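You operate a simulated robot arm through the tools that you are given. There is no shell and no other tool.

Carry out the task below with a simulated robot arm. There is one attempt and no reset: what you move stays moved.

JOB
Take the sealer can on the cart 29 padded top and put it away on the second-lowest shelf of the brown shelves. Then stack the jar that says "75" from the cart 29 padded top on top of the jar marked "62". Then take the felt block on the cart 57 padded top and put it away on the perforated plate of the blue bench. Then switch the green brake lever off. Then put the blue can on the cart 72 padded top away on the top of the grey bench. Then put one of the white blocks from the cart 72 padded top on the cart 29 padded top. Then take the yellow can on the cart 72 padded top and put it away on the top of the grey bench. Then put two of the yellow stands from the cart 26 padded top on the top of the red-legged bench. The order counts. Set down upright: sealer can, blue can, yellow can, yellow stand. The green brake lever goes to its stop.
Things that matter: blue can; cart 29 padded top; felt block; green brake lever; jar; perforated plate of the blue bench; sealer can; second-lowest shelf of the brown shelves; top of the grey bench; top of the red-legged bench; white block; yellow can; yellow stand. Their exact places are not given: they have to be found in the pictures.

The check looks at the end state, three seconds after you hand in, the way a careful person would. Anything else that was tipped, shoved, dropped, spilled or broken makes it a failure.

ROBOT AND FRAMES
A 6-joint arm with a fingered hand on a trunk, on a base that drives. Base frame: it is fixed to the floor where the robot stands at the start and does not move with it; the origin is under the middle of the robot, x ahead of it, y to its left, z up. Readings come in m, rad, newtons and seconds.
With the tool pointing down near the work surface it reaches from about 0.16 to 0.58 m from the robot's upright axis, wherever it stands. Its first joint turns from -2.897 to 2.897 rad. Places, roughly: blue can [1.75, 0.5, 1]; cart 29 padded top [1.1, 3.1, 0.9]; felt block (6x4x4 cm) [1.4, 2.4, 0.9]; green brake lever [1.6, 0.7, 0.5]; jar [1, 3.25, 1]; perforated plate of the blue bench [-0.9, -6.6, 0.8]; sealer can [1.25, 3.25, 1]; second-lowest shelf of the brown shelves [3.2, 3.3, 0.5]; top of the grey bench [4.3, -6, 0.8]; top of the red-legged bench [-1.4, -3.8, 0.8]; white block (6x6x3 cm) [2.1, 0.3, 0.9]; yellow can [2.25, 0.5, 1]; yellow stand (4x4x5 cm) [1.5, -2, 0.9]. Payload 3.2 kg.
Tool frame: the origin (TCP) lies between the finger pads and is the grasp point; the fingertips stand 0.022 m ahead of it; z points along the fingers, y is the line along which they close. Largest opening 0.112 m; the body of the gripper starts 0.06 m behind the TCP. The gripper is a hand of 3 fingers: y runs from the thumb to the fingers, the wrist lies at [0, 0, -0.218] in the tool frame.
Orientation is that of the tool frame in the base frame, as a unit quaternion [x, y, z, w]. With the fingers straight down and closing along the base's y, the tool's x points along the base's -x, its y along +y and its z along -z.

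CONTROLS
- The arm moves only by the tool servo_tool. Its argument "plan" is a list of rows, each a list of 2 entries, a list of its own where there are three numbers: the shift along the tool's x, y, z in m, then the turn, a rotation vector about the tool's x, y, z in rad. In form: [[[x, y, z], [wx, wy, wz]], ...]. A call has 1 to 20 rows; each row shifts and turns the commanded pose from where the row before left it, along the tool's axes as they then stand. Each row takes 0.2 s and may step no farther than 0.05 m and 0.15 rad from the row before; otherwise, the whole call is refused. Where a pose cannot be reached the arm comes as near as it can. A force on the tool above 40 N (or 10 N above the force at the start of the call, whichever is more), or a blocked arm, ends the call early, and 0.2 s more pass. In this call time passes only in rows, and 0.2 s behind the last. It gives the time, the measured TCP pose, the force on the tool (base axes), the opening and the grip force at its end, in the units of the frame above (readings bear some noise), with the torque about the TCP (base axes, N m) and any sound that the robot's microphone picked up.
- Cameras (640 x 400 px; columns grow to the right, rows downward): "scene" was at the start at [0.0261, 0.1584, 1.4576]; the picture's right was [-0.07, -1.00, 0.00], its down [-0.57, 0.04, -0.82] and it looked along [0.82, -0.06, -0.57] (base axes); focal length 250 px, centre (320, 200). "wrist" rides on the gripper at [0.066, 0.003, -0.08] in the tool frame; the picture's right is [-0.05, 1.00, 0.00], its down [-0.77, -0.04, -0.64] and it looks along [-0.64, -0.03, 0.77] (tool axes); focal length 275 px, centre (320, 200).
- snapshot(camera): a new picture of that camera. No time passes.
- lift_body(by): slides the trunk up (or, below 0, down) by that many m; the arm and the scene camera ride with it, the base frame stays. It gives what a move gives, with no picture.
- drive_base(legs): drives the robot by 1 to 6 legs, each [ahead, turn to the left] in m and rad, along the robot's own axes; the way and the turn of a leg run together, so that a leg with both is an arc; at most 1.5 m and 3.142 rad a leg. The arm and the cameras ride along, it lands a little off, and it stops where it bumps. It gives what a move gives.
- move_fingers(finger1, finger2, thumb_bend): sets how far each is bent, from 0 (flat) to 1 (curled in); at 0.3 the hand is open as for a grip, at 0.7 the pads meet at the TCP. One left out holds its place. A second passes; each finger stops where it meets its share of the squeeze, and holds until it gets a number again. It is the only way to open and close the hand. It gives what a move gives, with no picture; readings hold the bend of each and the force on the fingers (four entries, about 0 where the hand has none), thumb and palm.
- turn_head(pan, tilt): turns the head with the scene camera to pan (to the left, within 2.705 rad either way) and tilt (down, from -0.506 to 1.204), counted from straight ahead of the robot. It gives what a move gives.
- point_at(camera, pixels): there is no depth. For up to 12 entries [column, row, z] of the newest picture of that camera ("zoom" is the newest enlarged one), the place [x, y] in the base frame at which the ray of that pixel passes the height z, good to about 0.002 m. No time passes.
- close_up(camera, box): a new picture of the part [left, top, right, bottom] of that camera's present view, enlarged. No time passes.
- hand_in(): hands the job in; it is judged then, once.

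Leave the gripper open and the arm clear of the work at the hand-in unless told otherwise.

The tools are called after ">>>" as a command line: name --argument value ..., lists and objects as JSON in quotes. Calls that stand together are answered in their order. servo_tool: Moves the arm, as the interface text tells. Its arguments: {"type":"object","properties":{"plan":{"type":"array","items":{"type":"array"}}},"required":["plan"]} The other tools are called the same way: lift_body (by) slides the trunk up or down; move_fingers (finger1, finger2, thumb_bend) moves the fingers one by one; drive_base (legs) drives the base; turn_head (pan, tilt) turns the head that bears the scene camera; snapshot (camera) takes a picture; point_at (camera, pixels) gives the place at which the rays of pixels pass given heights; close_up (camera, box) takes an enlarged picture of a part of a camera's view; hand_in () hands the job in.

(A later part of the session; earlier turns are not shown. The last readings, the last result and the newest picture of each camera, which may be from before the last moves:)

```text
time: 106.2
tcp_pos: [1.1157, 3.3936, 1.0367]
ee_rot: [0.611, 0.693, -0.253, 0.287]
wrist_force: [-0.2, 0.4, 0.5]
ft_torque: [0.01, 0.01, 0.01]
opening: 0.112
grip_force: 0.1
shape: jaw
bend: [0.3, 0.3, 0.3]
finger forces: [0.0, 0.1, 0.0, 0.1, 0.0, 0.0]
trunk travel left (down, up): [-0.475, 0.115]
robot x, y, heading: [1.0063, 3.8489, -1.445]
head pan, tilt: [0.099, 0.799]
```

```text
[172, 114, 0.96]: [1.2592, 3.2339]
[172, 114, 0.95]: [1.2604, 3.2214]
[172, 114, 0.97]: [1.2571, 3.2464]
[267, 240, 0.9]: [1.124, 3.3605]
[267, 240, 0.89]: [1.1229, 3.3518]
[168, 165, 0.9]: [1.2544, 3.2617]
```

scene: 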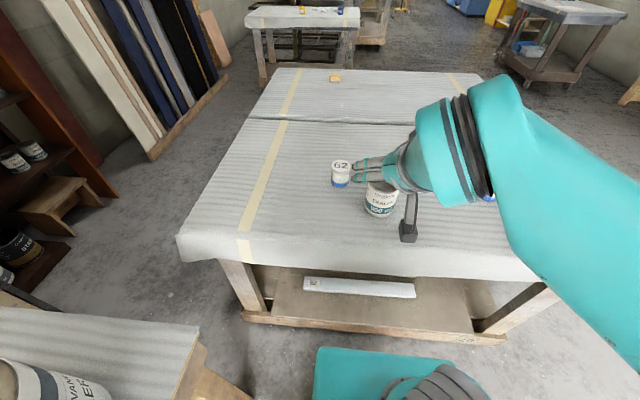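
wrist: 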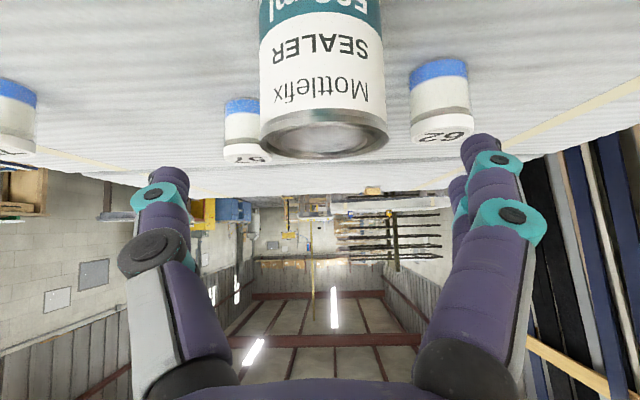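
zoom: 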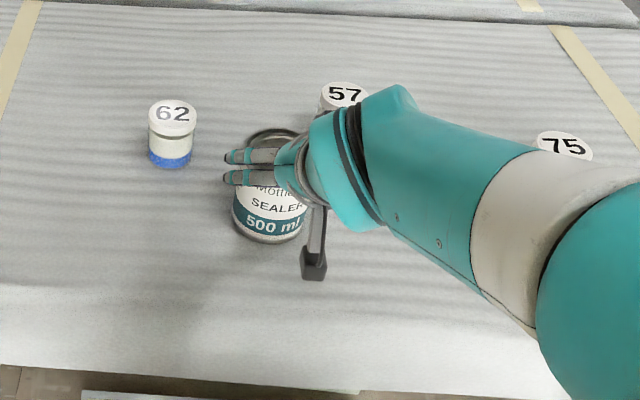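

Rim triangulates to z≈0.983 and centre (1.128, 3.312); radius 0.038. I advance to the grasp point at z≈0.945.

>>> servo_tool --plan '[[[0.0017, 0.0005, 0.031], [0, 0, 0]], [[0.0017, 0.0005, 0.031], [0, 0, 0]], [[0.0017, 0.0005, 0.031], [0, 0, 0]], [[0.0017, 0.0005, 0.031], [0, 0, 0]], [[0, 0, 0], [0, 0, 0]]]'

>>> snapshot --camera "wrist"

>>> close_up --camera "scene" --box '[300, 120, 500, 280]'

```text
time: 107.4
tcp_pos: [1.1298, 3.3113, 0.9431]
ee_rot: [0.61, 0.694, -0.253, 0.288]
wrist_force: [-0.2, 1.4, 1.2]
ft_torque: [-0.03, 0.01, -0.02]
opening: 0.1119
grip_force: 0.0
shape: jaw
bend: [0.3, 0.3, 0.3]
finger forces: [0.0, 1.4, 0.0, 0.1, 1.1, 0.0]
trunk travel left (down, up): [-0.475, 0.115]
robot x, y, heading: [1.0112, 3.8538, -1.444]
head pan, tilt: [0.099, 0.799]
```

```text
taken
```

wrist: 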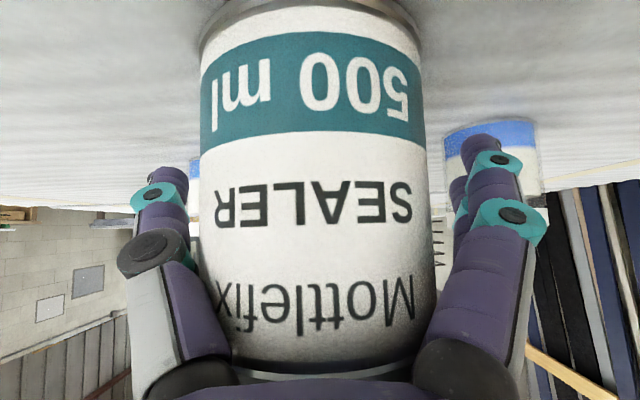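

```text
2.50 times, centred on (400, 200) of scene
```

zoom: 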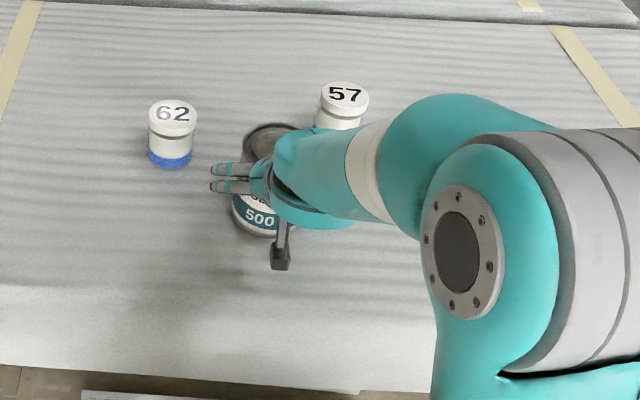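

Light touches on finger 2 and thumb suggest the fingertips brush the pad. I raise 8 mm and recheck.

>>> servo_tool --plan '[[[-0.0057, 0, -0.0056], [0, 0, 0]], [[0, 0, 0], [0, 0, 0]]]'

```text
time: 108.0
tcp_pos: [1.1288, 3.3112, 0.9517]
ee_rot: [0.61, 0.693, -0.253, 0.288]
wrist_force: [-0.8, 1.1, -0.6]
ft_torque: [-0.04, -0.02, 0.02]
opening: 0.1122
grip_force: 0.1
shape: jaw
bend: [0.3, 0.3, 0.3]
finger forces: [0.0, 0.4, 0.0, 0.0, 0.8, 0.1]
trunk travel left (down, up): [-0.475, 0.115]
robot x, y, heading: [1.0078, 3.8448, -1.445]
head pan, tilt: [0.099, 0.799]
```

>>> servo_tool --plan '[[[0.002, 0, -0.007], [0, 0, 0]], [[0, 0, 0], [0, 0, 0]]]'

>>> snapshot --camera "wrist"

```text
time: 108.6
tcp_pos: [1.1274, 3.3179, 0.9558]
ee_rot: [0.611, 0.693, -0.254, 0.288]
wrist_force: [0.2, 0.3, 0.2]
ft_torque: [-0.02, 0.01, 0.0]
opening: 0.112
grip_force: 0.0
shape: jaw
bend: [0.3, 0.3, 0.3]
finger forces: [0.1, 0.0, 0.0, 0.0, 0.0, 0.0]
trunk travel left (down, up): [-0.475, 0.115]
robot x, y, heading: [1.0101, 3.8485, -1.442]
head pan, tilt: [0.099, 0.799]
```

```text
taken
```

wrist: 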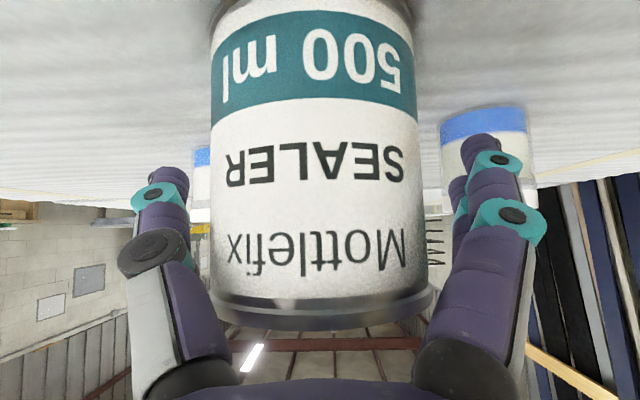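

Contacts are gone; the can is centred between fingers. I close the hand.

>>> move_fingers --finger1 0.7 --finger2 0.7 --thumb_bend 0.7

>>> snapshot --camera "wrist"

```text
time: 109.6
tcp_pos: [1.1279, 3.3176, 0.9568]
ee_rot: [0.61, 0.693, -0.254, 0.288]
wrist_force: [-0.1, 0.4, 0.0]
ft_torque: [0.01, -0.14, 0.04]
opening: 0.0801
grip_force: 22.6
shape: fingers
bend: [0.43, 0.44, 0.48]
finger forces: [10.2, 12.1, 0.0, 0.0, 22.7, 0.1]
trunk travel left (down, up): [-0.475, 0.115]
robot x, y, heading: [1.0113, 3.8514, -1.44]
head pan, tilt: [0.099, 0.799]
```

```text
taken
```

wrist: 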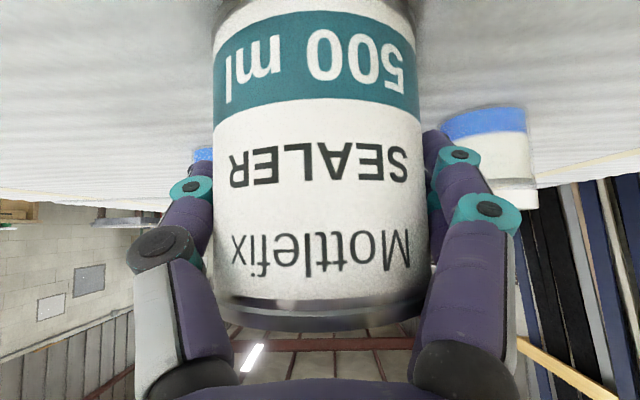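

Firm grip (22 N). I lift straight up.

>>> servo_tool --plan '[[[-0.014, 0, -0.014], [0, 0, 0]], [[-0.028, 0, -0.028], [0, 0, 0]], [[-0.028, 0, -0.028], [0, 0, 0]], [[-0.028, 0, -0.028], [0, 0, 0]], [[-0.028, 0, -0.028], [0, 0, 0]], [[0, 0, 0], [0, 0, 0]]]'

>>> snapshot --camera "wrist"

>>> snapshot --camera "scene"

```text
time: 111.0
tcp_pos: [1.1276, 3.3166, 1.1314]
ee_rot: [0.61, 0.694, -0.253, 0.287]
wrist_force: [-0.5, 1.0, -5.0]
ft_torque: [0.09, 0.02, 0.0]
opening: 0.0797
grip_force: 22.7
shape: fingers
bend: [0.43, 0.44, 0.48]
finger forces: [10.1, 12.2, 0.1, 0.0, 22.1, 0.0]
trunk travel left (down, up): [-0.475, 0.115]
robot x, y, heading: [1.0077, 3.8495, -1.442]
head pan, tilt: [0.099, 0.799]
```

```text
taken
```

wrist: 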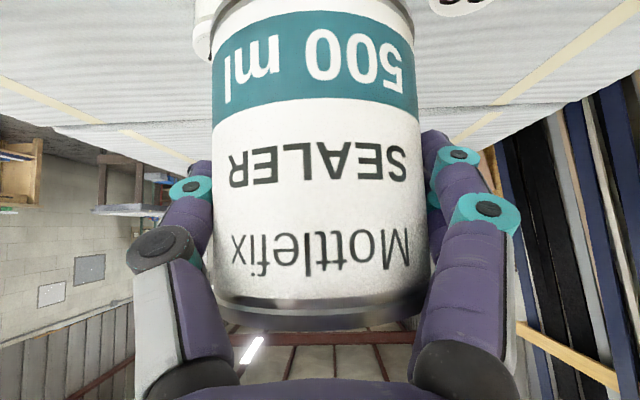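

```text
taken
```

scene: 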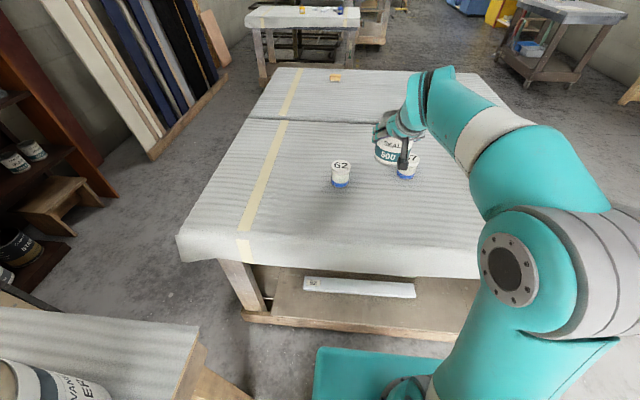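

The can weighs ~0.5 kg and is held. I retract it toward the robot, then drive back around to the shelves.

>>> servo_tool --plan '[[[0.0213, 0, -0.0357], [0, 0, 0]], [[0.0213, 0, -0.0357], [0, 0, 0]], [[0.0213, 0, -0.0357], [0, 0, 0]], [[0, 0, 0], [0, 0, 0]]]'

>>> drive_base --legs '[[0, -1.64], [1.42, 0], [0, 1.5]]'

```text
time: 112.0
tcp_pos: [1.1108, 3.4384, 1.163]
ee_rot: [0.61, 0.694, -0.252, 0.288]
wrist_force: [-0.4, 0.6, -5.7]
ft_torque: [0.07, 0.01, 0.0]
opening: 0.0795
grip_force: 22.6
shape: fingers
bend: [0.43, 0.44, 0.48]
finger forces: [10.3, 12.3, 0.0, 0.0, 22.3, 0.1]
trunk travel left (down, up): [-0.475, 0.115]
robot x, y, heading: [1.0105, 3.851, -1.439]
head pan, tilt: [0.099, 0.799]
```

```text
time: 126.5
tcp_pos: [-0.2931, 3.2216, 1.1639]
ee_rot: [0.617, 0.688, -0.255, 0.285]
wrist_force: [-0.2, 0.0, -4.8]
ft_torque: [0.05, 0.02, -0.03]
opening: 0.0797
grip_force: 22.7
shape: fingers
bend: [0.43, 0.44, 0.48]
finger forces: [10.1, 12.2, 0.0, 0.0, 22.2, 0.0]
trunk travel left (down, up): [-0.475, 0.115]
robot x, y, heading: [-0.39, 3.6352, -1.463]
head pan, tilt: [0.099, 0.799]
```

>>> drive_base --legs '[[0, -0.05], [1.45, 0], [0, 0.67], [1.2, 0], [0, 1.01]]'

```text
time: 144.2
tcp_pos: [0.8452, 1.3744, 1.164]
ee_rot: [-0.07, 0.921, 0.029, 0.382]
wrist_force: [0.0, 0.6, -4.4]
ft_torque: [-0.01, 0.06, 0.01]
opening: 0.0798
grip_force: 22.4
shape: fingers
bend: [0.43, 0.44, 0.48]
finger forces: [10.1, 12.2, 0.1, 0.1, 22.1, 0.0]
trunk travel left (down, up): [-0.475, 0.115]
robot x, y, heading: [0.4362, 1.2617, 0.148]
head pan, tilt: [0.099, 0.799]
```

>>> drive_base --legs '[[0, 0.047], [1.0, 0], [1.03, 0], [0, 1.35]]'

```text
time: 157.9
tcp_pos: [2.3973, 2.0565, 1.1631]
ee_rot: [-0.624, 0.682, 0.259, 0.282]
wrist_force: [0.2, -0.8, -5.4]
ft_torque: [-0.09, 0.02, -0.01]
opening: 0.0799
grip_force: 22.2
shape: fingers
bend: [0.43, 0.44, 0.48]
finger forces: [10.1, 12.0, 0.1, 0.0, 21.8, 0.0]
trunk travel left (down, up): [-0.475, 0.115]
robot x, y, heading: [2.4083, 1.6389, 1.479]
head pan, tilt: [0.099, 0.799]
```

>>> drive_base --legs '[[0, 0.05], [1.45, 0], [0, -1.36]]'

>>> turn_head --pan 0.15 --tilt 0.75

>>> snapshot --camera "scene"

>>> snapshot --camera "wrist"

```text
time: 168.8
tcp_pos: [2.8943, 3.1912, 1.1632]
ee_rot: [-0.071, 0.921, 0.03, 0.382]
wrist_force: [0.4, -0.4, -4.4]
ft_torque: [0.0, 0.05, -0.01]
opening: 0.0796
grip_force: 21.9
shape: fingers
bend: [0.43, 0.44, 0.48]
finger forces: [9.9, 12.0, 0.0, 0.1, 21.7, 0.0]
trunk travel left (down, up): [-0.475, 0.115]
robot x, y, heading: [2.4876, 3.0754, 0.154]
head pan, tilt: [0.099, 0.799]
```

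```text
time: 169.4
tcp_pos: [2.8953, 3.1914, 1.1626]
ee_rot: [-0.071, 0.921, 0.029, 0.381]
wrist_force: [-0.1, -0.4, -4.3]
ft_torque: [-0.03, 0.08, 0.0]
opening: 0.0795
grip_force: 21.8
shape: fingers
bend: [0.43, 0.44, 0.48]
finger forces: [10.0, 12.0, 0.1, 0.0, 21.8, 0.1]
trunk travel left (down, up): [-0.475, 0.115]
robot x, y, heading: [2.4884, 3.0764, 0.154]
head pan, tilt: [0.15, 0.75]
```

```text
taken
```

scene: 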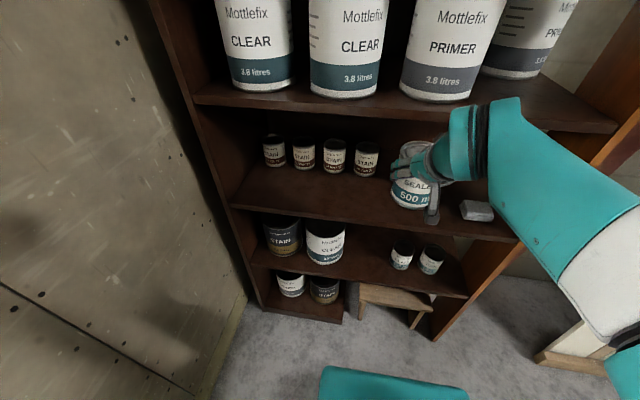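

```text
taken
```

wrist: 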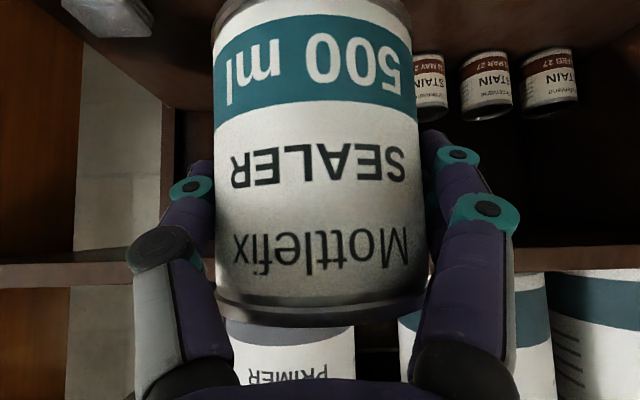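

>>> close_up --camera "scene" --box '[220, 120, 520, 345]'

>>> point_at --camera "scene" --pixels '[[252, 263, 0.5], [467, 297, 0.5], [325, 263, 0.5], [344, 255, 0.5], [400, 270, 0.5], [430, 274, 0.5], [350, 318, 0.0], [344, 320, 0.05], [268, 312, 0.0], [432, 338, 0.0], [414, 328, 0.0]]'

```text
1.78 times, centred on (370, 232) of scene
```

zoom: 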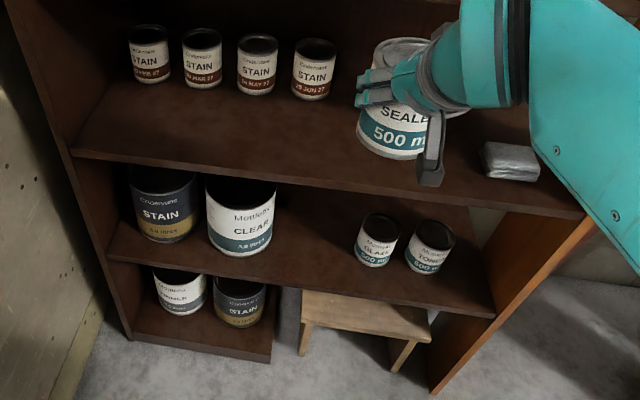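

```text
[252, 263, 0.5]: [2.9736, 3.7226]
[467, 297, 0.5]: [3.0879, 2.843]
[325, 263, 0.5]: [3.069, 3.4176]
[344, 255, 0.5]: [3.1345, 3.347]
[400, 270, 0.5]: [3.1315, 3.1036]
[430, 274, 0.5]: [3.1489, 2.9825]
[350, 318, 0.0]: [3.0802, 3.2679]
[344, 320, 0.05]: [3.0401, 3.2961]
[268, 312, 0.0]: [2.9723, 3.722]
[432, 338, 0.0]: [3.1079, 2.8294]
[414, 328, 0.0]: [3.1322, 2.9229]
```

>>> point_at --camera "zoom" --pixels '[[268, 247, 0.5], [276, 232, 0.5], [356, 258, 0.5], [360, 263, 0.5], [316, 260, 0.5], [316, 284, 0.5], [316, 240, 0.5], [290, 281, 0.5], [75, 152, 0.87], [582, 216, 0.87], [460, 283, 0.5]]'

```text
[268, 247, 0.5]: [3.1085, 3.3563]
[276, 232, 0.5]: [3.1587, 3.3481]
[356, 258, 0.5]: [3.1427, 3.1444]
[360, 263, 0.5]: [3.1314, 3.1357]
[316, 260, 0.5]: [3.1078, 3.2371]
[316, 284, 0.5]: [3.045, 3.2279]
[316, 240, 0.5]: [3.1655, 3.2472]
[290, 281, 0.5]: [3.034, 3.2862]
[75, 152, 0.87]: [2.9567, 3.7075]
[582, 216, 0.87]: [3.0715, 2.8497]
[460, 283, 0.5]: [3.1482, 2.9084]
```

The gap between CLEAR and GLAZE cans runs y≈3.144–3.345 with the front edge at x≈3.036, z=0.5. I lower the trunk 0.45 m in front of the shelf.

>>> lift_body --by -0.45

>>> turn_head --pan 0.15 --tilt 0.55

>>> snapshot --camera "scene"

>>> snapshot --camera "wrist"

```text
refused: -0.45 is not a number from -0.4 to 0.4
```

```text
time: 170.2
tcp_pos: [2.8953, 3.1902, 1.1631]
ee_rot: [-0.071, 0.921, 0.029, 0.382]
wrist_force: [-0.4, 0.6, -5.3]
ft_torque: [-0.03, 0.09, -0.01]
opening: 0.0793
grip_force: 22.0
shape: fingers
bend: [0.43, 0.44, 0.48]
finger forces: [10.0, 12.0, 0.0, 0.0, 21.7, 0.0]
trunk travel left (down, up): [-0.475, 0.115]
robot x, y, heading: [2.4835, 3.077, 0.153]
head pan, tilt: [0.15, 0.55]
```

```text
taken
```

scene: 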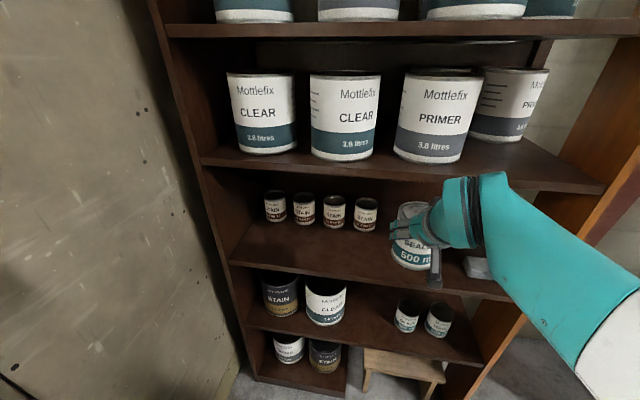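

```text
taken
```

wrist: 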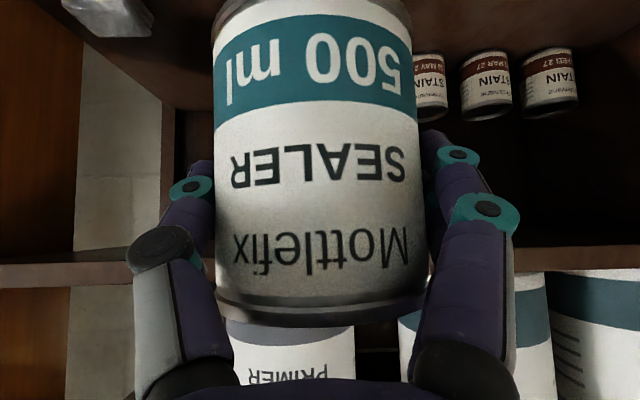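

>>> lift_body --by -0.4

>>> lift_body --by -0.06

>>> snapshot --camera "scene"

>>> snapshot --camera "wrist"

```text
time: 174.0
tcp_pos: [2.8945, 3.1907, 0.7634]
ee_rot: [-0.071, 0.921, 0.029, 0.382]
wrist_force: [-0.1, -0.5, -4.9]
ft_torque: [-0.04, 0.11, -0.02]
opening: 0.0794
grip_force: 22.0
shape: fingers
bend: [0.43, 0.44, 0.48]
finger forces: [10.0, 11.9, 0.0, 0.1, 21.7, 0.0]
trunk travel left (down, up): [-0.075, 0.515]
robot x, y, heading: [2.4837, 3.0828, 0.153]
head pan, tilt: [0.15, 0.55]
```

```text
time: 175.0
tcp_pos: [2.8936, 3.1913, 0.7036]
ee_rot: [-0.071, 0.921, 0.029, 0.382]
wrist_force: [-0.3, -1.4, -6.0]
ft_torque: [0.01, 0.08, 0.0]
opening: 0.0795
grip_force: 21.6
shape: fingers
bend: [0.43, 0.44, 0.48]
finger forces: [10.0, 12.1, 0.1, 0.0, 21.7, 0.0]
trunk travel left (down, up): [-0.015, 0.575]
robot x, y, heading: [2.4863, 3.0776, 0.155]
head pan, tilt: [0.15, 0.55]
```

```text
taken
```

scene: 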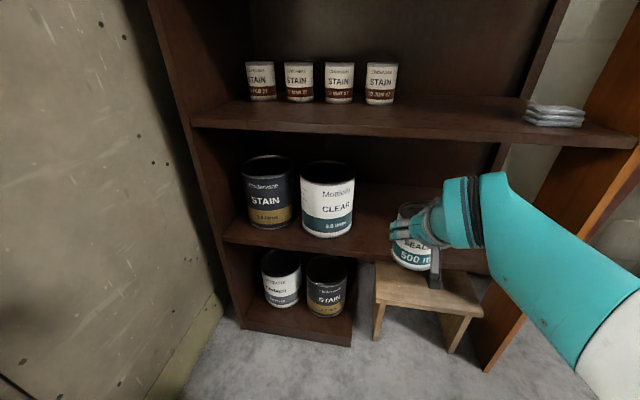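

```text
taken
```

wrist: 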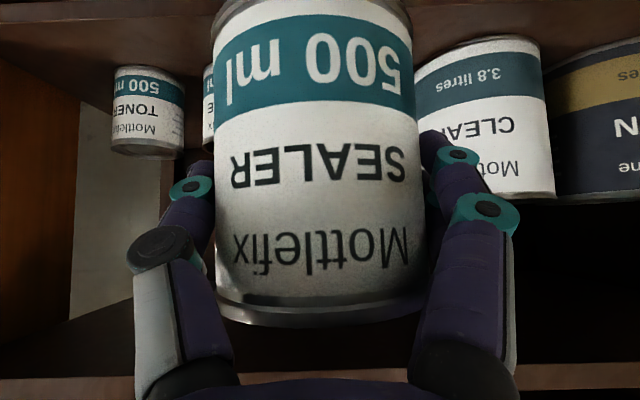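

>>> point_at --camera "scene" --pixels '[[222, 240, 0.5], [222, 240, 0.48], [327, 238, 0.5], [327, 238, 0.48], [353, 228, 0.5], [192, 127, 0.87], [192, 127, 0.85], [325, 262, 0.5], [325, 262, 0.48]]'

>>> point_at --camera "wrist" --pixels '[[415, 88, 0.5], [485, 40, 0.5], [207, 75, 0.5], [213, 62, 0.5], [150, 70, 0.5]]'

```text
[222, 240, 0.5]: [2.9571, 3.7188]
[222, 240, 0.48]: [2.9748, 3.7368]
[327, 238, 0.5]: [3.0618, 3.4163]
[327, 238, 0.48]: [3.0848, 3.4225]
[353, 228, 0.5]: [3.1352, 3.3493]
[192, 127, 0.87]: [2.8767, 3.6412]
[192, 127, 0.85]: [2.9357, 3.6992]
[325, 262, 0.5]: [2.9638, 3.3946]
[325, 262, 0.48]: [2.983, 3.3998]
```

```text
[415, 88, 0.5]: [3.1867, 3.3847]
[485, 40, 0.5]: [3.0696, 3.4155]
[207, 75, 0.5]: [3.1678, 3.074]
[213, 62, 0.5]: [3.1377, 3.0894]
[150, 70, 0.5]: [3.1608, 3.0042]
```

Shelf top is at about z 0.49. I lower to z≈0.60 outside the shelf, then check.

>>> servo_tool --plan '[[[0.0236, 0, 0.0235], [0, 0, 0]], [[0.0236, 0, 0.0235], [0, 0, 0]], [[0.0236, 0, 0.0235], [0, 0, 0]], [[0, 0, 0], [0, 0, 0]]]'

>>> servo_tool --plan '[[[-0.0306, 0.0038, 0.0306], [0, 0, 0]], [[-0.0306, 0.0038, 0.0306], [0, 0, 0]], [[-0.0306, 0.0038, 0.0306], [0, 0, 0]], [[0, 0, 0], [0, 0, 0]]]'

>>> snapshot --camera "scene"

>>> snapshot --camera "wrist"

```text
time: 176.0
tcp_pos: [2.8943, 3.1933, 0.6032]
ee_rot: [-0.071, 0.921, 0.03, 0.382]
wrist_force: [1.0, -0.1, -5.1]
ft_torque: [-0.03, 0.09, 0.0]
opening: 0.0794
grip_force: 21.5
shape: fingers
bend: [0.43, 0.44, 0.48]
finger forces: [10.0, 12.0, 0.0, 0.0, 21.7, 0.0]
trunk travel left (down, up): [-0.015, 0.575]
robot x, y, heading: [2.4908, 3.0774, 0.152]
head pan, tilt: [0.15, 0.55]
```

```text
time: 177.0
tcp_pos: [3.0213, 3.2227, 0.6039]
ee_rot: [-0.071, 0.921, 0.029, 0.381]
wrist_force: [-0.3, 0.5, -4.5]
ft_torque: [0.0, 0.09, 0.03]
opening: 0.0796
grip_force: 22.3
shape: fingers
bend: [0.43, 0.44, 0.48]
finger forces: [10.0, 12.1, 0.0, 0.0, 21.8, 0.0]
trunk travel left (down, up): [-0.015, 0.575]
robot x, y, heading: [2.4873, 3.0761, 0.151]
head pan, tilt: [0.15, 0.55]
```

```text
taken
```

scene: 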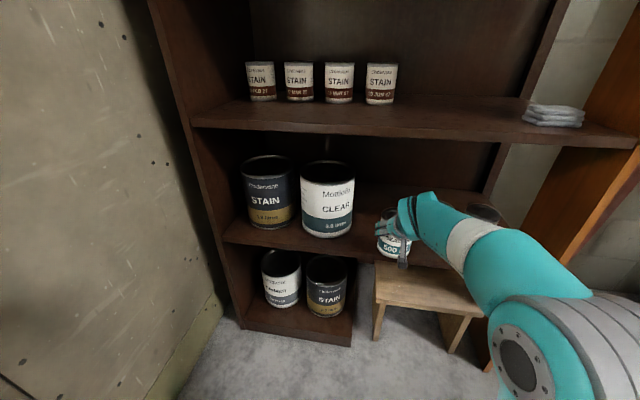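

```text
taken
```

wrist: 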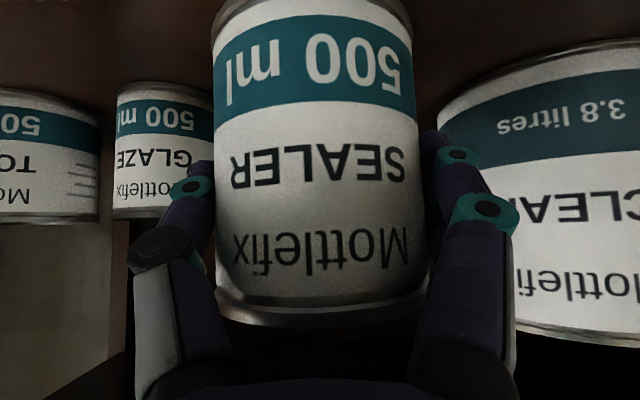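

The can sits centred in the gap. I advance the last ~8 cm, then lower gently.

>>> servo_tool --plan '[[[-0.0306, 0.0038, 0.0306], [0, 0, 0]], [[-0.0306, 0.0038, 0.0306], [0, 0, 0]], [[0, 0, 0], [0, 0, 0]]]'

>>> snapshot --camera "wrist"

>>> close_up --camera "scene" --box '[220, 130, 480, 330]'

```text
time: 177.8
tcp_pos: [3.1083, 3.2439, 0.6025]
ee_rot: [-0.071, 0.921, 0.029, 0.382]
wrist_force: [-0.3, 0.6, -5.6]
ft_torque: [-0.01, 0.07, 0.05]
opening: 0.0796
grip_force: 22.5
shape: fingers
bend: [0.43, 0.44, 0.48]
finger forces: [10.1, 12.1, 0.1, 0.1, 21.8, 0.1]
trunk travel left (down, up): [-0.015, 0.575]
robot x, y, heading: [2.4848, 3.0773, 0.158]
head pan, tilt: [0.15, 0.55]
```

```text
taken
```

wrist: 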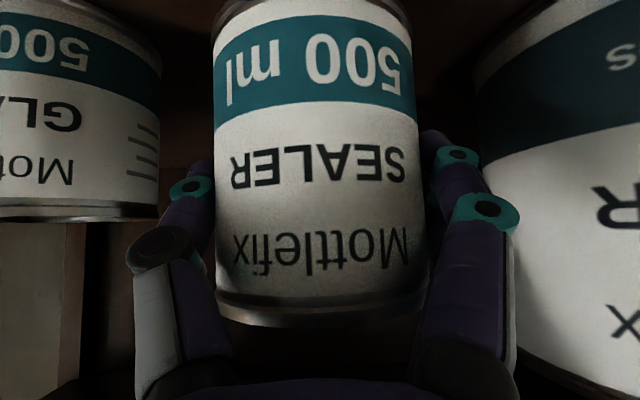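

```text
2.00 times, centred on (350, 230) of scene
```

zoom: 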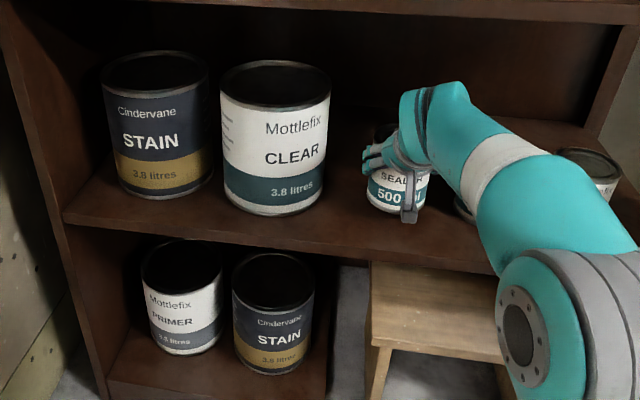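

>>> servo_tool --plan '[[[0.0071, 0, 0.0071], [0, 0, 0]], [[0.0071, 0, 0.0071], [0, 0, 0]], [[0.0071, 0, 0.0071], [0, 0, 0]], [[0.0071, 0, 0.0071], [0, 0, 0]], [[0, 0, 0], [0, 0, 0]]]'

>>> servo_tool --plan '[[[0.0021, 0, 0.0021], [0, 0, 0]], [[0.0021, 0, 0.0021], [0, 0, 0]], [[0, 0, 0], [0, 0, 0]]]'

>>> close_up --camera "scene" --box '[220, 130, 480, 330]'

```text
time: 179.0
tcp_pos: [3.1058, 3.2427, 0.5657]
ee_rot: [-0.07, 0.92, 0.029, 0.385]
wrist_force: [1.3, 0.5, 12.5]
ft_torque: [0.43, -0.06, -0.05]
opening: 0.0796
grip_force: 21.5
shape: fingers
bend: [0.43, 0.44, 0.48]
finger forces: [10.1, 11.5, 0.1, 0.0, 21.7, 0.0]
trunk travel left (down, up): [-0.015, 0.575]
robot x, y, heading: [2.4849, 3.0797, 0.154]
head pan, tilt: [0.15, 0.55]
```

```text
time: 179.8
tcp_pos: [3.104, 3.2427, 0.5599]
ee_rot: [-0.07, 0.92, 0.029, 0.384]
wrist_force: [1.3, 0.4, 27.5]
ft_torque: [0.24, -0.3, -0.03]
opening: 0.0792
grip_force: 21.0
shape: fingers
bend: [0.44, 0.45, 0.49]
finger forces: [9.2, 11.8, 0.0, 0.0, 20.6, 0.1]
trunk travel left (down, up): [-0.015, 0.575]
robot x, y, heading: [2.4873, 3.0744, 0.151]
head pan, tilt: [0.15, 0.55]
```

```text
2.00 times, centred on (350, 230) of scene
```

zoom: 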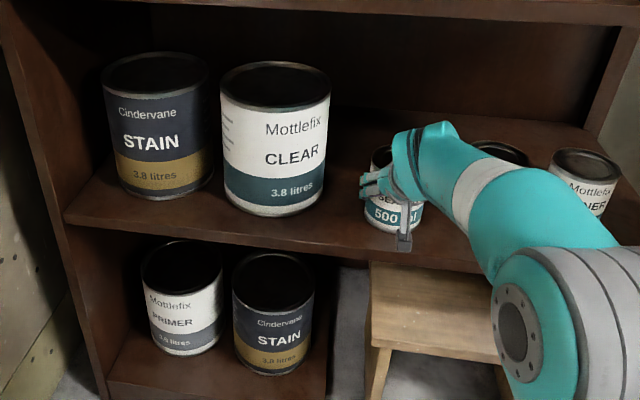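

The can is on the shelf (upward force 27 N). I relieve by 4 mm, then open the fingers a little.

>>> servo_tool --plan '[[[-0.0028, 0, -0.0028], [0, 0, 0]], [[0, 0, 0], [0, 0, 0]]]'

>>> move_fingers --finger1 0.38 --finger2 0.38 --thumb_bend 0.42

>>> snapshot --camera "wrist"

```text
time: 180.4
tcp_pos: [3.1056, 3.2424, 0.5596]
ee_rot: [-0.071, 0.922, 0.029, 0.38]
wrist_force: [-1.2, 3.3, 11.9]
ft_torque: [0.31, -0.11, -0.04]
opening: 0.0791
grip_force: 21.5
shape: fingers
bend: [0.44, 0.44, 0.49]
finger forces: [10.4, 12.6, 0.0, 0.0, 20.4, 0.1]
trunk travel left (down, up): [-0.015, 0.575]
robot x, y, heading: [2.4856, 3.0785, 0.152]
head pan, tilt: [0.15, 0.55]
```

```text
time: 181.4
tcp_pos: [3.1059, 3.2415, 0.5611]
ee_rot: [-0.071, 0.921, 0.03, 0.381]
wrist_force: [-0.8, -1.5, -1.5]
ft_torque: [0.05, 0.0, -0.03]
opening: 0.0853
grip_force: 0.9
shape: fingers
bend: [0.38, 0.38, 0.41]
finger forces: [0.1, 0.0, 0.0, 0.0, 1.6, 0.0]
trunk travel left (down, up): [-0.015, 0.575]
robot x, y, heading: [2.486, 3.076, 0.15]
head pan, tilt: [0.15, 0.55]
```

```text
taken
```

wrist: 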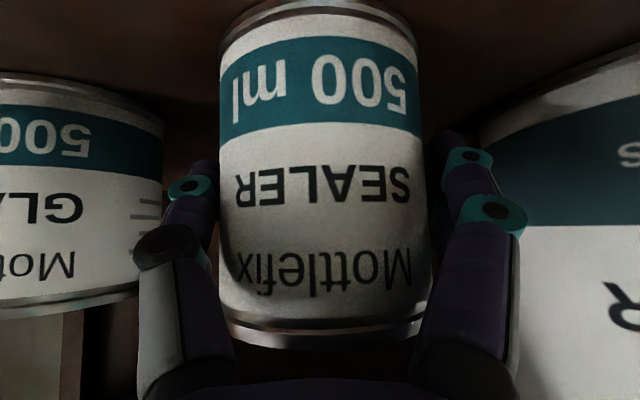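

>>> move_fingers --finger1 0.34 --finger2 0.34 --thumb_bend 0.34

>>> snapshot --camera "wrist"

```text
time: 182.4
tcp_pos: [3.1053, 3.2426, 0.5609]
ee_rot: [-0.071, 0.921, 0.029, 0.382]
wrist_force: [0.2, -0.6, -0.7]
ft_torque: [0.0, -0.01, 0.0]
opening: 0.1
grip_force: 0.1
shape: fingers
bend: [0.34, 0.34, 0.34]
finger forces: [0.0, 0.0, 0.0, 0.0, 0.1, 0.0]
trunk travel left (down, up): [-0.015, 0.575]
robot x, y, heading: [2.4866, 3.08, 0.154]
head pan, tilt: [0.15, 0.55]
```

```text
taken
```

wrist: 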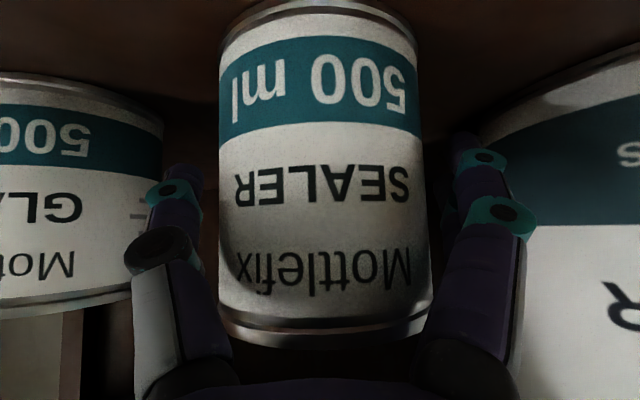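

Released. I back out along the tool axis.

>>> servo_tool --plan '[[[0, 0, -0.03], [0, 0, 0]], [[0, 0, -0.04], [0, 0, 0]], [[0, 0, -0.04], [0, 0, 0]], [[0.02, 0, -0.04], [0, 0, 0]], [[0.03, 0, -0.04], [0, 0, 0]], [[0.03, 0, -0.03], [0, 0, 0]], [[0, 0, 0], [0, 0, 0]]]'

>>> close_up --camera "scene" --box '[220, 130, 480, 330]'

>>> snapshot --camera "wrist"

```text
time: 184.0
tcp_pos: [2.8949, 3.2093, 0.6607]
ee_rot: [-0.071, 0.921, 0.029, 0.381]
wrist_force: [-0.6, 0.4, 0.2]
ft_torque: [-0.01, 0.0, -0.01]
opening: 0.1002
grip_force: 0.1
shape: fingers
bend: [0.34, 0.34, 0.34]
finger forces: [0.1, 0.0, 0.1, 0.0, 0.0, 0.1]
trunk travel left (down, up): [-0.015, 0.575]
robot x, y, heading: [2.4851, 3.0708, 0.151]
head pan, tilt: [0.15, 0.55]
```

```text
2.00 times, centred on (350, 230) of scene
```

zoom: 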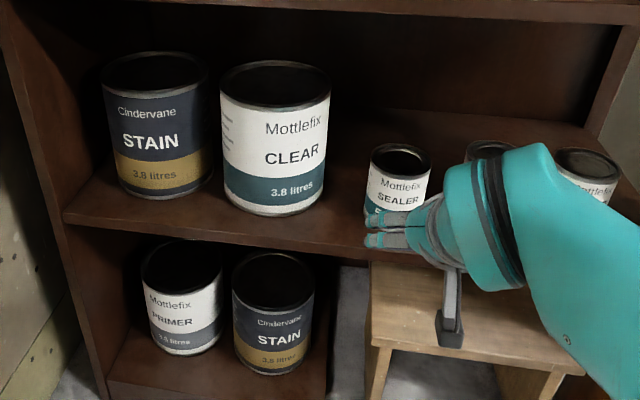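

```text
taken
```

wrist: 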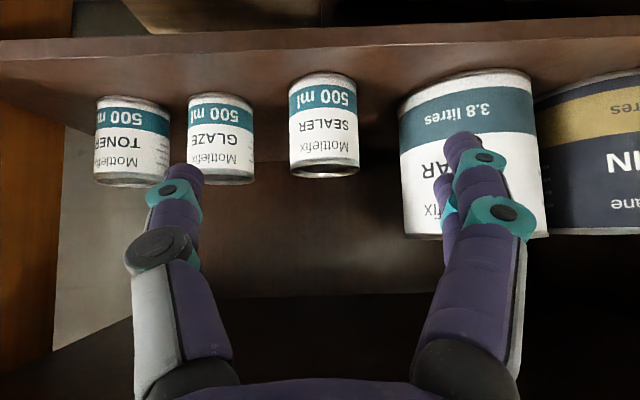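

The sealer can stands upright between GLAZE and CLEAR. I raise the trunk again and return the hand to straight down, pulled back.

>>> lift_body --by 0.4

>>> lift_body --by 0.06

>>> servo_tool --plan '[[[0.028, 0, -0.028], [0, 0.131, 0]], [[0.02, 0, -0.02], [0, 0.131, 0]], [[0, 0, 0], [0, 0.131, 0]], [[0, 0, 0], [0, 0.131, 0]], [[0, 0, 0], [0, 0.131, 0]], [[0, 0, 0], [0, 0.131, 0]], [[0, 0, 0], [0, 0, 0]]]'

>>> move_fingers --finger1 0.3 --finger2 0.3 --thumb_bend 0.3

>>> drive_base --legs '[[0, -1.76], [1.45, 0], [0, -1.34]]'

```text
time: 187.8
tcp_pos: [2.8957, 3.2108, 1.0606]
ee_rot: [-0.07, 0.921, 0.028, 0.382]
wrist_force: [-0.4, -0.4, 0.0]
ft_torque: [0.01, 0.01, 0.0]
opening: 0.1
grip_force: 0.1
shape: fingers
bend: [0.34, 0.34, 0.34]
finger forces: [0.0, 0.0, 0.0, 0.0, 0.1, 0.0]
trunk travel left (down, up): [-0.415, 0.175]
robot x, y, heading: [2.4852, 3.0778, 0.151]
head pan, tilt: [0.15, 0.55]
```

```text
time: 188.8
tcp_pos: [2.8968, 3.2089, 1.1212]
ee_rot: [-0.071, 0.921, 0.029, 0.382]
wrist_force: [0.5, -0.1, -0.3]
ft_torque: [-0.02, -0.01, 0.0]
opening: 0.1003
grip_force: 0.1
shape: fingers
bend: [0.34, 0.34, 0.34]
finger forces: [0.0, 0.1, 0.0, 0.0, 0.0, 0.0]
trunk travel left (down, up): [-0.475, 0.115]
robot x, y, heading: [2.4886, 3.0774, 0.154]
head pan, tilt: [0.15, 0.55]
```

```text
time: 190.4
tcp_pos: [2.83, 3.1991, 1.124]
ee_rot: [-0.076, 0.997, 0.0, -0.001]
wrist_force: [0.5, -0.1, 0.6]
ft_torque: [-0.02, -0.01, 0.04]
opening: 0.1003
grip_force: 0.0
shape: fingers
bend: [0.34, 0.34, 0.34]
finger forces: [0.1, 0.0, 0.0, 0.0, 0.1, 0.0]
trunk travel left (down, up): [-0.475, 0.115]
robot x, y, heading: [2.4907, 3.0767, 0.154]
head pan, tilt: [0.15, 0.55]
```

```text
time: 191.4
tcp_pos: [2.8294, 3.2003, 1.1236]
ee_rot: [-0.077, 0.997, 0.0, 0.0]
wrist_force: [0.0, 1.2, 0.2]
ft_torque: [-0.03, -0.04, -0.01]
opening: 0.1113
grip_force: 0.1
shape: fingers
bend: [0.3, 0.3, 0.3]
finger forces: [0.0, 0.0, 0.0, 0.0, 0.0, 0.1]
trunk travel left (down, up): [-0.475, 0.115]
robot x, y, heading: [2.4837, 3.0766, 0.154]
head pan, tilt: [0.15, 0.55]
```

```text
time: 206.2
tcp_pos: [2.109, 1.4766, 1.1239]
ee_rot: [0.996, 0.093, 0.0, 0.0]
wrist_force: [0.1, 0.1, -1.2]
ft_torque: [0.0, 0.01, 0.0]
opening: 0.1112
grip_force: 0.1
shape: fingers
bend: [0.3, 0.3, 0.3]
finger forces: [0.0, 0.1, 0.0, 0.0, 0.1, 0.0]
trunk travel left (down, up): [-0.475, 0.115]
robot x, y, heading: [2.4483, 1.6081, -2.954]
head pan, tilt: [0.15, 0.55]
```

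>>> drive_base --legs '[[0, -0.024], [1.0, 0], [1.06, 0], [0, -1.07], [1.2, 0], [0, -0.61]]'

```text
time: 226.5
tcp_pos: [-0.335, 2.598, 1.1248]
ee_rot: [0.718, -0.696, 0.0, 0.0]
wrist_force: [0.1, 0.2, -0.1]
ft_torque: [-0.03, 0.01, -0.02]
opening: 0.111
grip_force: 0.1
shape: fingers
bend: [0.3, 0.3, 0.3]
finger forces: [0.0, 0.0, 0.1, 0.1, 0.0, 0.0]
trunk travel left (down, up): [-0.475, 0.115]
robot x, y, heading: [-0.2588, 2.2412, 1.601]
head pan, tilt: [0.15, 0.55]
```

>>> drive_base --legs '[[1.5, 0], [0, -1.52]]'

```text
time: 237.5
tcp_pos: [0.0325, 3.8538, 1.1244]
ee_rot: [-0.073, 0.997, 0.0, 0.0]
wrist_force: [0.7, 1.0, 0.7]
ft_torque: [-0.02, 0.0, -0.01]
opening: 0.1113
grip_force: 0.0
shape: fingers
bend: [0.3, 0.3, 0.3]
finger forces: [0.0, 0.0, 0.1, 0.0, 0.0, 0.0]
trunk travel left (down, up): [-0.475, 0.115]
robot x, y, heading: [-0.3091, 3.7336, 0.146]
head pan, tilt: [0.15, 0.55]
```

>>> drive_base --legs '[[0, -0.05], [1.33, 0], [0, -1.53]]'

>>> turn_head --pan 0.0 --tilt 0.8

>>> snapshot --camera "scene"

>>> snapshot --camera "wrist"

```text
time: 248.5
tcp_pos: [1.1513, 3.5019, 1.1244]
ee_rot: [0.672, 0.74, 0.0, -0.001]
wrist_force: [0.3, 0.0, 0.8]
ft_torque: [0.0, 0.01, 0.02]
opening: 0.1113
grip_force: 0.0
shape: fingers
bend: [0.3, 0.3, 0.3]
finger forces: [0.0, 0.0, 0.0, 0.1, 0.1, 0.1]
trunk travel left (down, up): [-0.475, 0.115]
robot x, y, heading: [1.0519, 3.8541, -1.47]
head pan, tilt: [0.15, 0.55]
```

```text
time: 249.3
tcp_pos: [1.1526, 3.5016, 1.1241]
ee_rot: [0.672, 0.74, 0.0, 0.0]
wrist_force: [-0.4, -0.6, 0.6]
ft_torque: [0.01, 0.02, 0.01]
opening: 0.1111
grip_force: 0.1
shape: fingers
bend: [0.3, 0.3, 0.3]
finger forces: [0.1, 0.0, 0.0, 0.0, 0.0, 0.0]
trunk travel left (down, up): [-0.475, 0.115]
robot x, y, heading: [1.0517, 3.8527, -1.472]
head pan, tilt: [0.0, 0.799]
```

```text
taken
```

scene: 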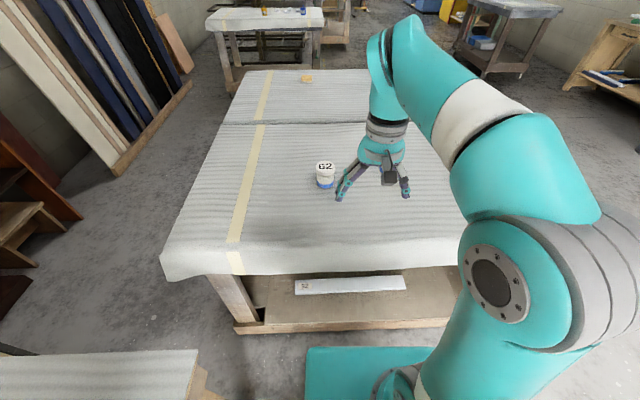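

```text
taken
```

wrist: 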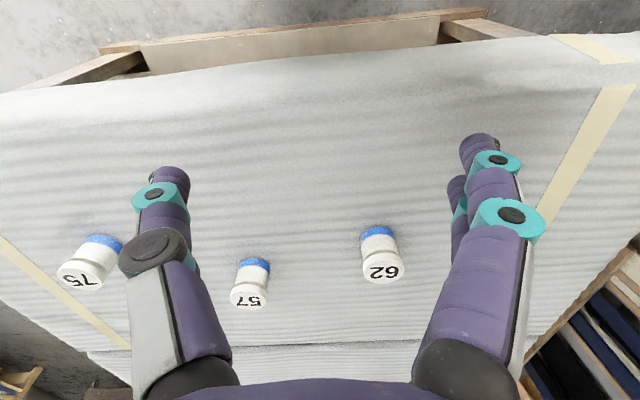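

>>> point_at --camera "wrist" --pixels '[[382, 270, 0.94], [382, 270, 0.96], [382, 270, 0.98], [80, 277, 0.94], [80, 277, 0.96], [80, 277, 0.98], [377, 232, 0.895], [100, 241, 0.895], [250, 297, 0.96]]'

>>> close_up --camera "scene" --box '[280, 140, 380, 210]'

>>> close_up --camera "wrist" --box '[330, 200, 430, 300]'

```text
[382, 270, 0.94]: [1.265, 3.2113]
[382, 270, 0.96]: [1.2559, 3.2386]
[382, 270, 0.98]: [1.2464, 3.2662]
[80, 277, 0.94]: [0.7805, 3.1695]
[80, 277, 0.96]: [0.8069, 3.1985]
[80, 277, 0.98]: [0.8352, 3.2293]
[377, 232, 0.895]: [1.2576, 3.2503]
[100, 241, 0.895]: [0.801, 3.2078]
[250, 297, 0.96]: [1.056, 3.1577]
```

```text
5.71 times, centred on (330, 175) of scene
```

zoom: 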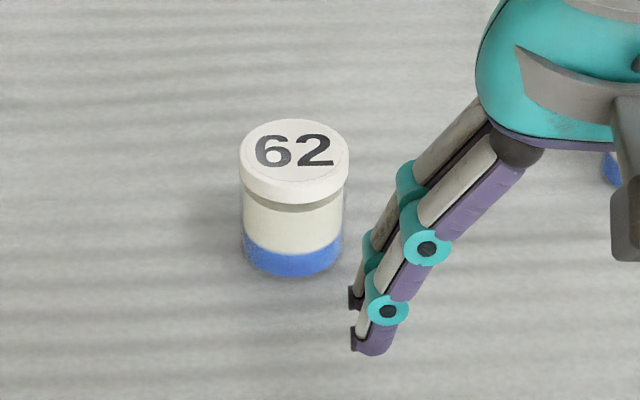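

```text
4.00 times, centred on (380, 250) of wrist
```

zoom: 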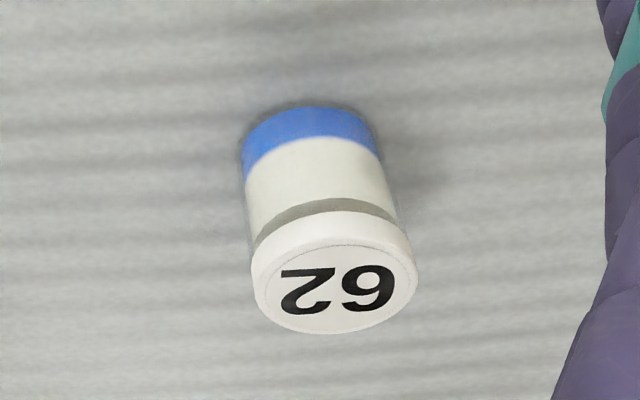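

>>> point_at --camera "zoom" --pixels '[[257, 275, 0.955], [418, 275, 0.955], [338, 287, 0.955], [338, 334, 0.955], [338, 240, 0.955], [310, 108, 0.895]]'

>>> close_up --camera "wrist" --box '[40, 210, 140, 310]'

```text
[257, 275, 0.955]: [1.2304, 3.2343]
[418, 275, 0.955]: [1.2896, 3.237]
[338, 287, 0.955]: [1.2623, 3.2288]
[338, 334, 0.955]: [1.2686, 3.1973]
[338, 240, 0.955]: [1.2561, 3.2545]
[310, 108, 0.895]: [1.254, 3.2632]
```

```text
4.00 times, centred on (90, 260) of wrist
```

zoom: 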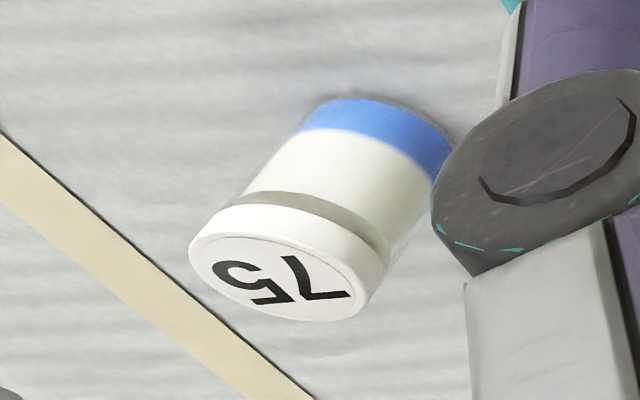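

Jar 75 at about (0.806, 3.196) is a bit far. I check how much closer the base may go to the cart.

>>> point_at --camera "scene" --pixels '[[240, 333, 0.15], [400, 324, 0.15], [240, 333, 0.05], [400, 324, 0.05], [165, 283, 0.8], [440, 265, 0.8], [308, 350, 0.6], [307, 395, 0.6], [430, 348, 0.6]]'

>>> turn_head --pan 0.0 --tilt 1.2

>>> snapshot --camera "scene"

```text
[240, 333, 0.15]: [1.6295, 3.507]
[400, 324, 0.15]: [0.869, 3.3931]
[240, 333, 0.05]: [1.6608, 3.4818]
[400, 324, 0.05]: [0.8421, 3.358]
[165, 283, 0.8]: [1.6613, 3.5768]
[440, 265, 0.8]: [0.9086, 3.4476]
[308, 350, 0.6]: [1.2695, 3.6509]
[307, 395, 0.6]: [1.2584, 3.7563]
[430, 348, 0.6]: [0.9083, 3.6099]
```

```text
time: 250.2
tcp_pos: [1.1529, 3.5017, 1.1252]
ee_rot: [0.672, 0.741, 0.0, 0.0]
wrist_force: [-1.0, -0.8, 0.7]
ft_torque: [0.0, 0.01, 0.0]
opening: 0.1112
grip_force: 0.1
shape: fingers
bend: [0.3, 0.3, 0.3]
finger forces: [0.1, 0.0, 0.0, 0.1, 0.0, 0.1]
trunk travel left (down, up): [-0.475, 0.115]
robot x, y, heading: [1.0503, 3.8495, -1.474]
head pan, tilt: [0.0, 1.201]
```

```text
taken
```

scene: 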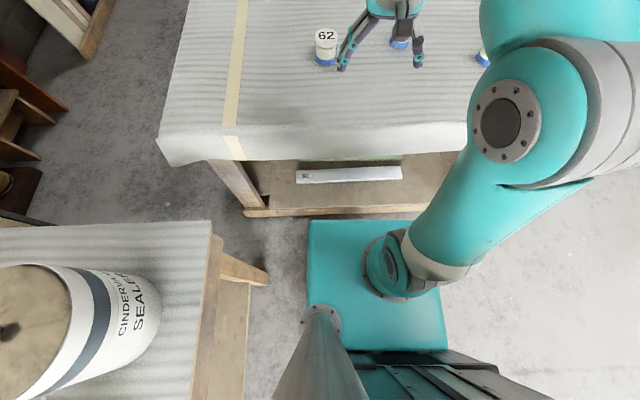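

I creep forward 7 cm (about 20 cm gap to the cart's lower shelf).

>>> drive_base --legs '[[0.075, 0]]'

>>> snapshot --camera "wrist"

>>> snapshot --camera "scene"

```text
time: 251.2
tcp_pos: [1.1578, 3.4259, 1.1233]
ee_rot: [0.671, 0.741, 0.0, -0.001]
wrist_force: [0.0, -0.1, 0.0]
ft_torque: [-0.02, -0.01, -0.02]
opening: 0.1113
grip_force: 0.0
shape: fingers
bend: [0.3, 0.3, 0.3]
finger forces: [0.0, 0.0, 0.0, 0.1, 0.0, 0.0]
trunk travel left (down, up): [-0.475, 0.115]
robot x, y, heading: [1.0581, 3.7782, -1.474]
head pan, tilt: [0.0, 1.201]
```

```text
taken
```

wrist: 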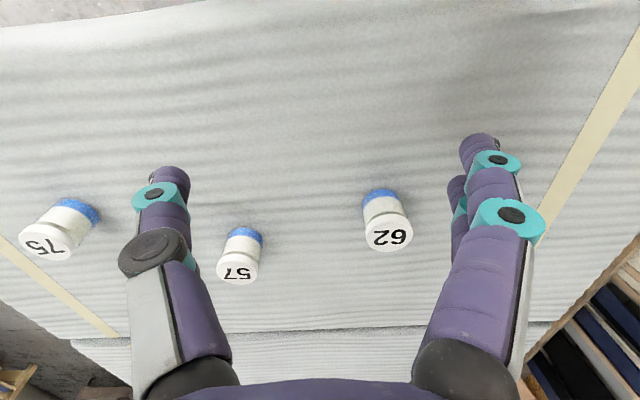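

```text
taken
```

scene: 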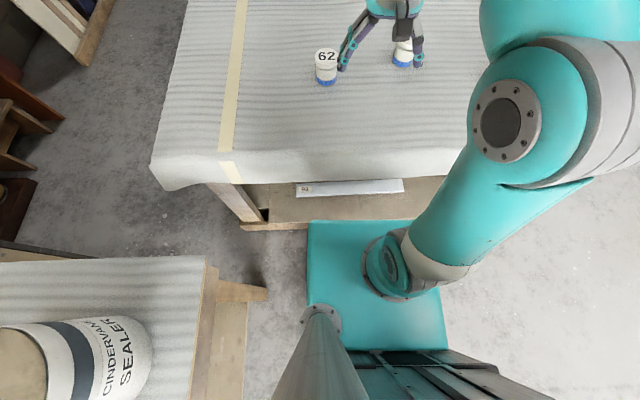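

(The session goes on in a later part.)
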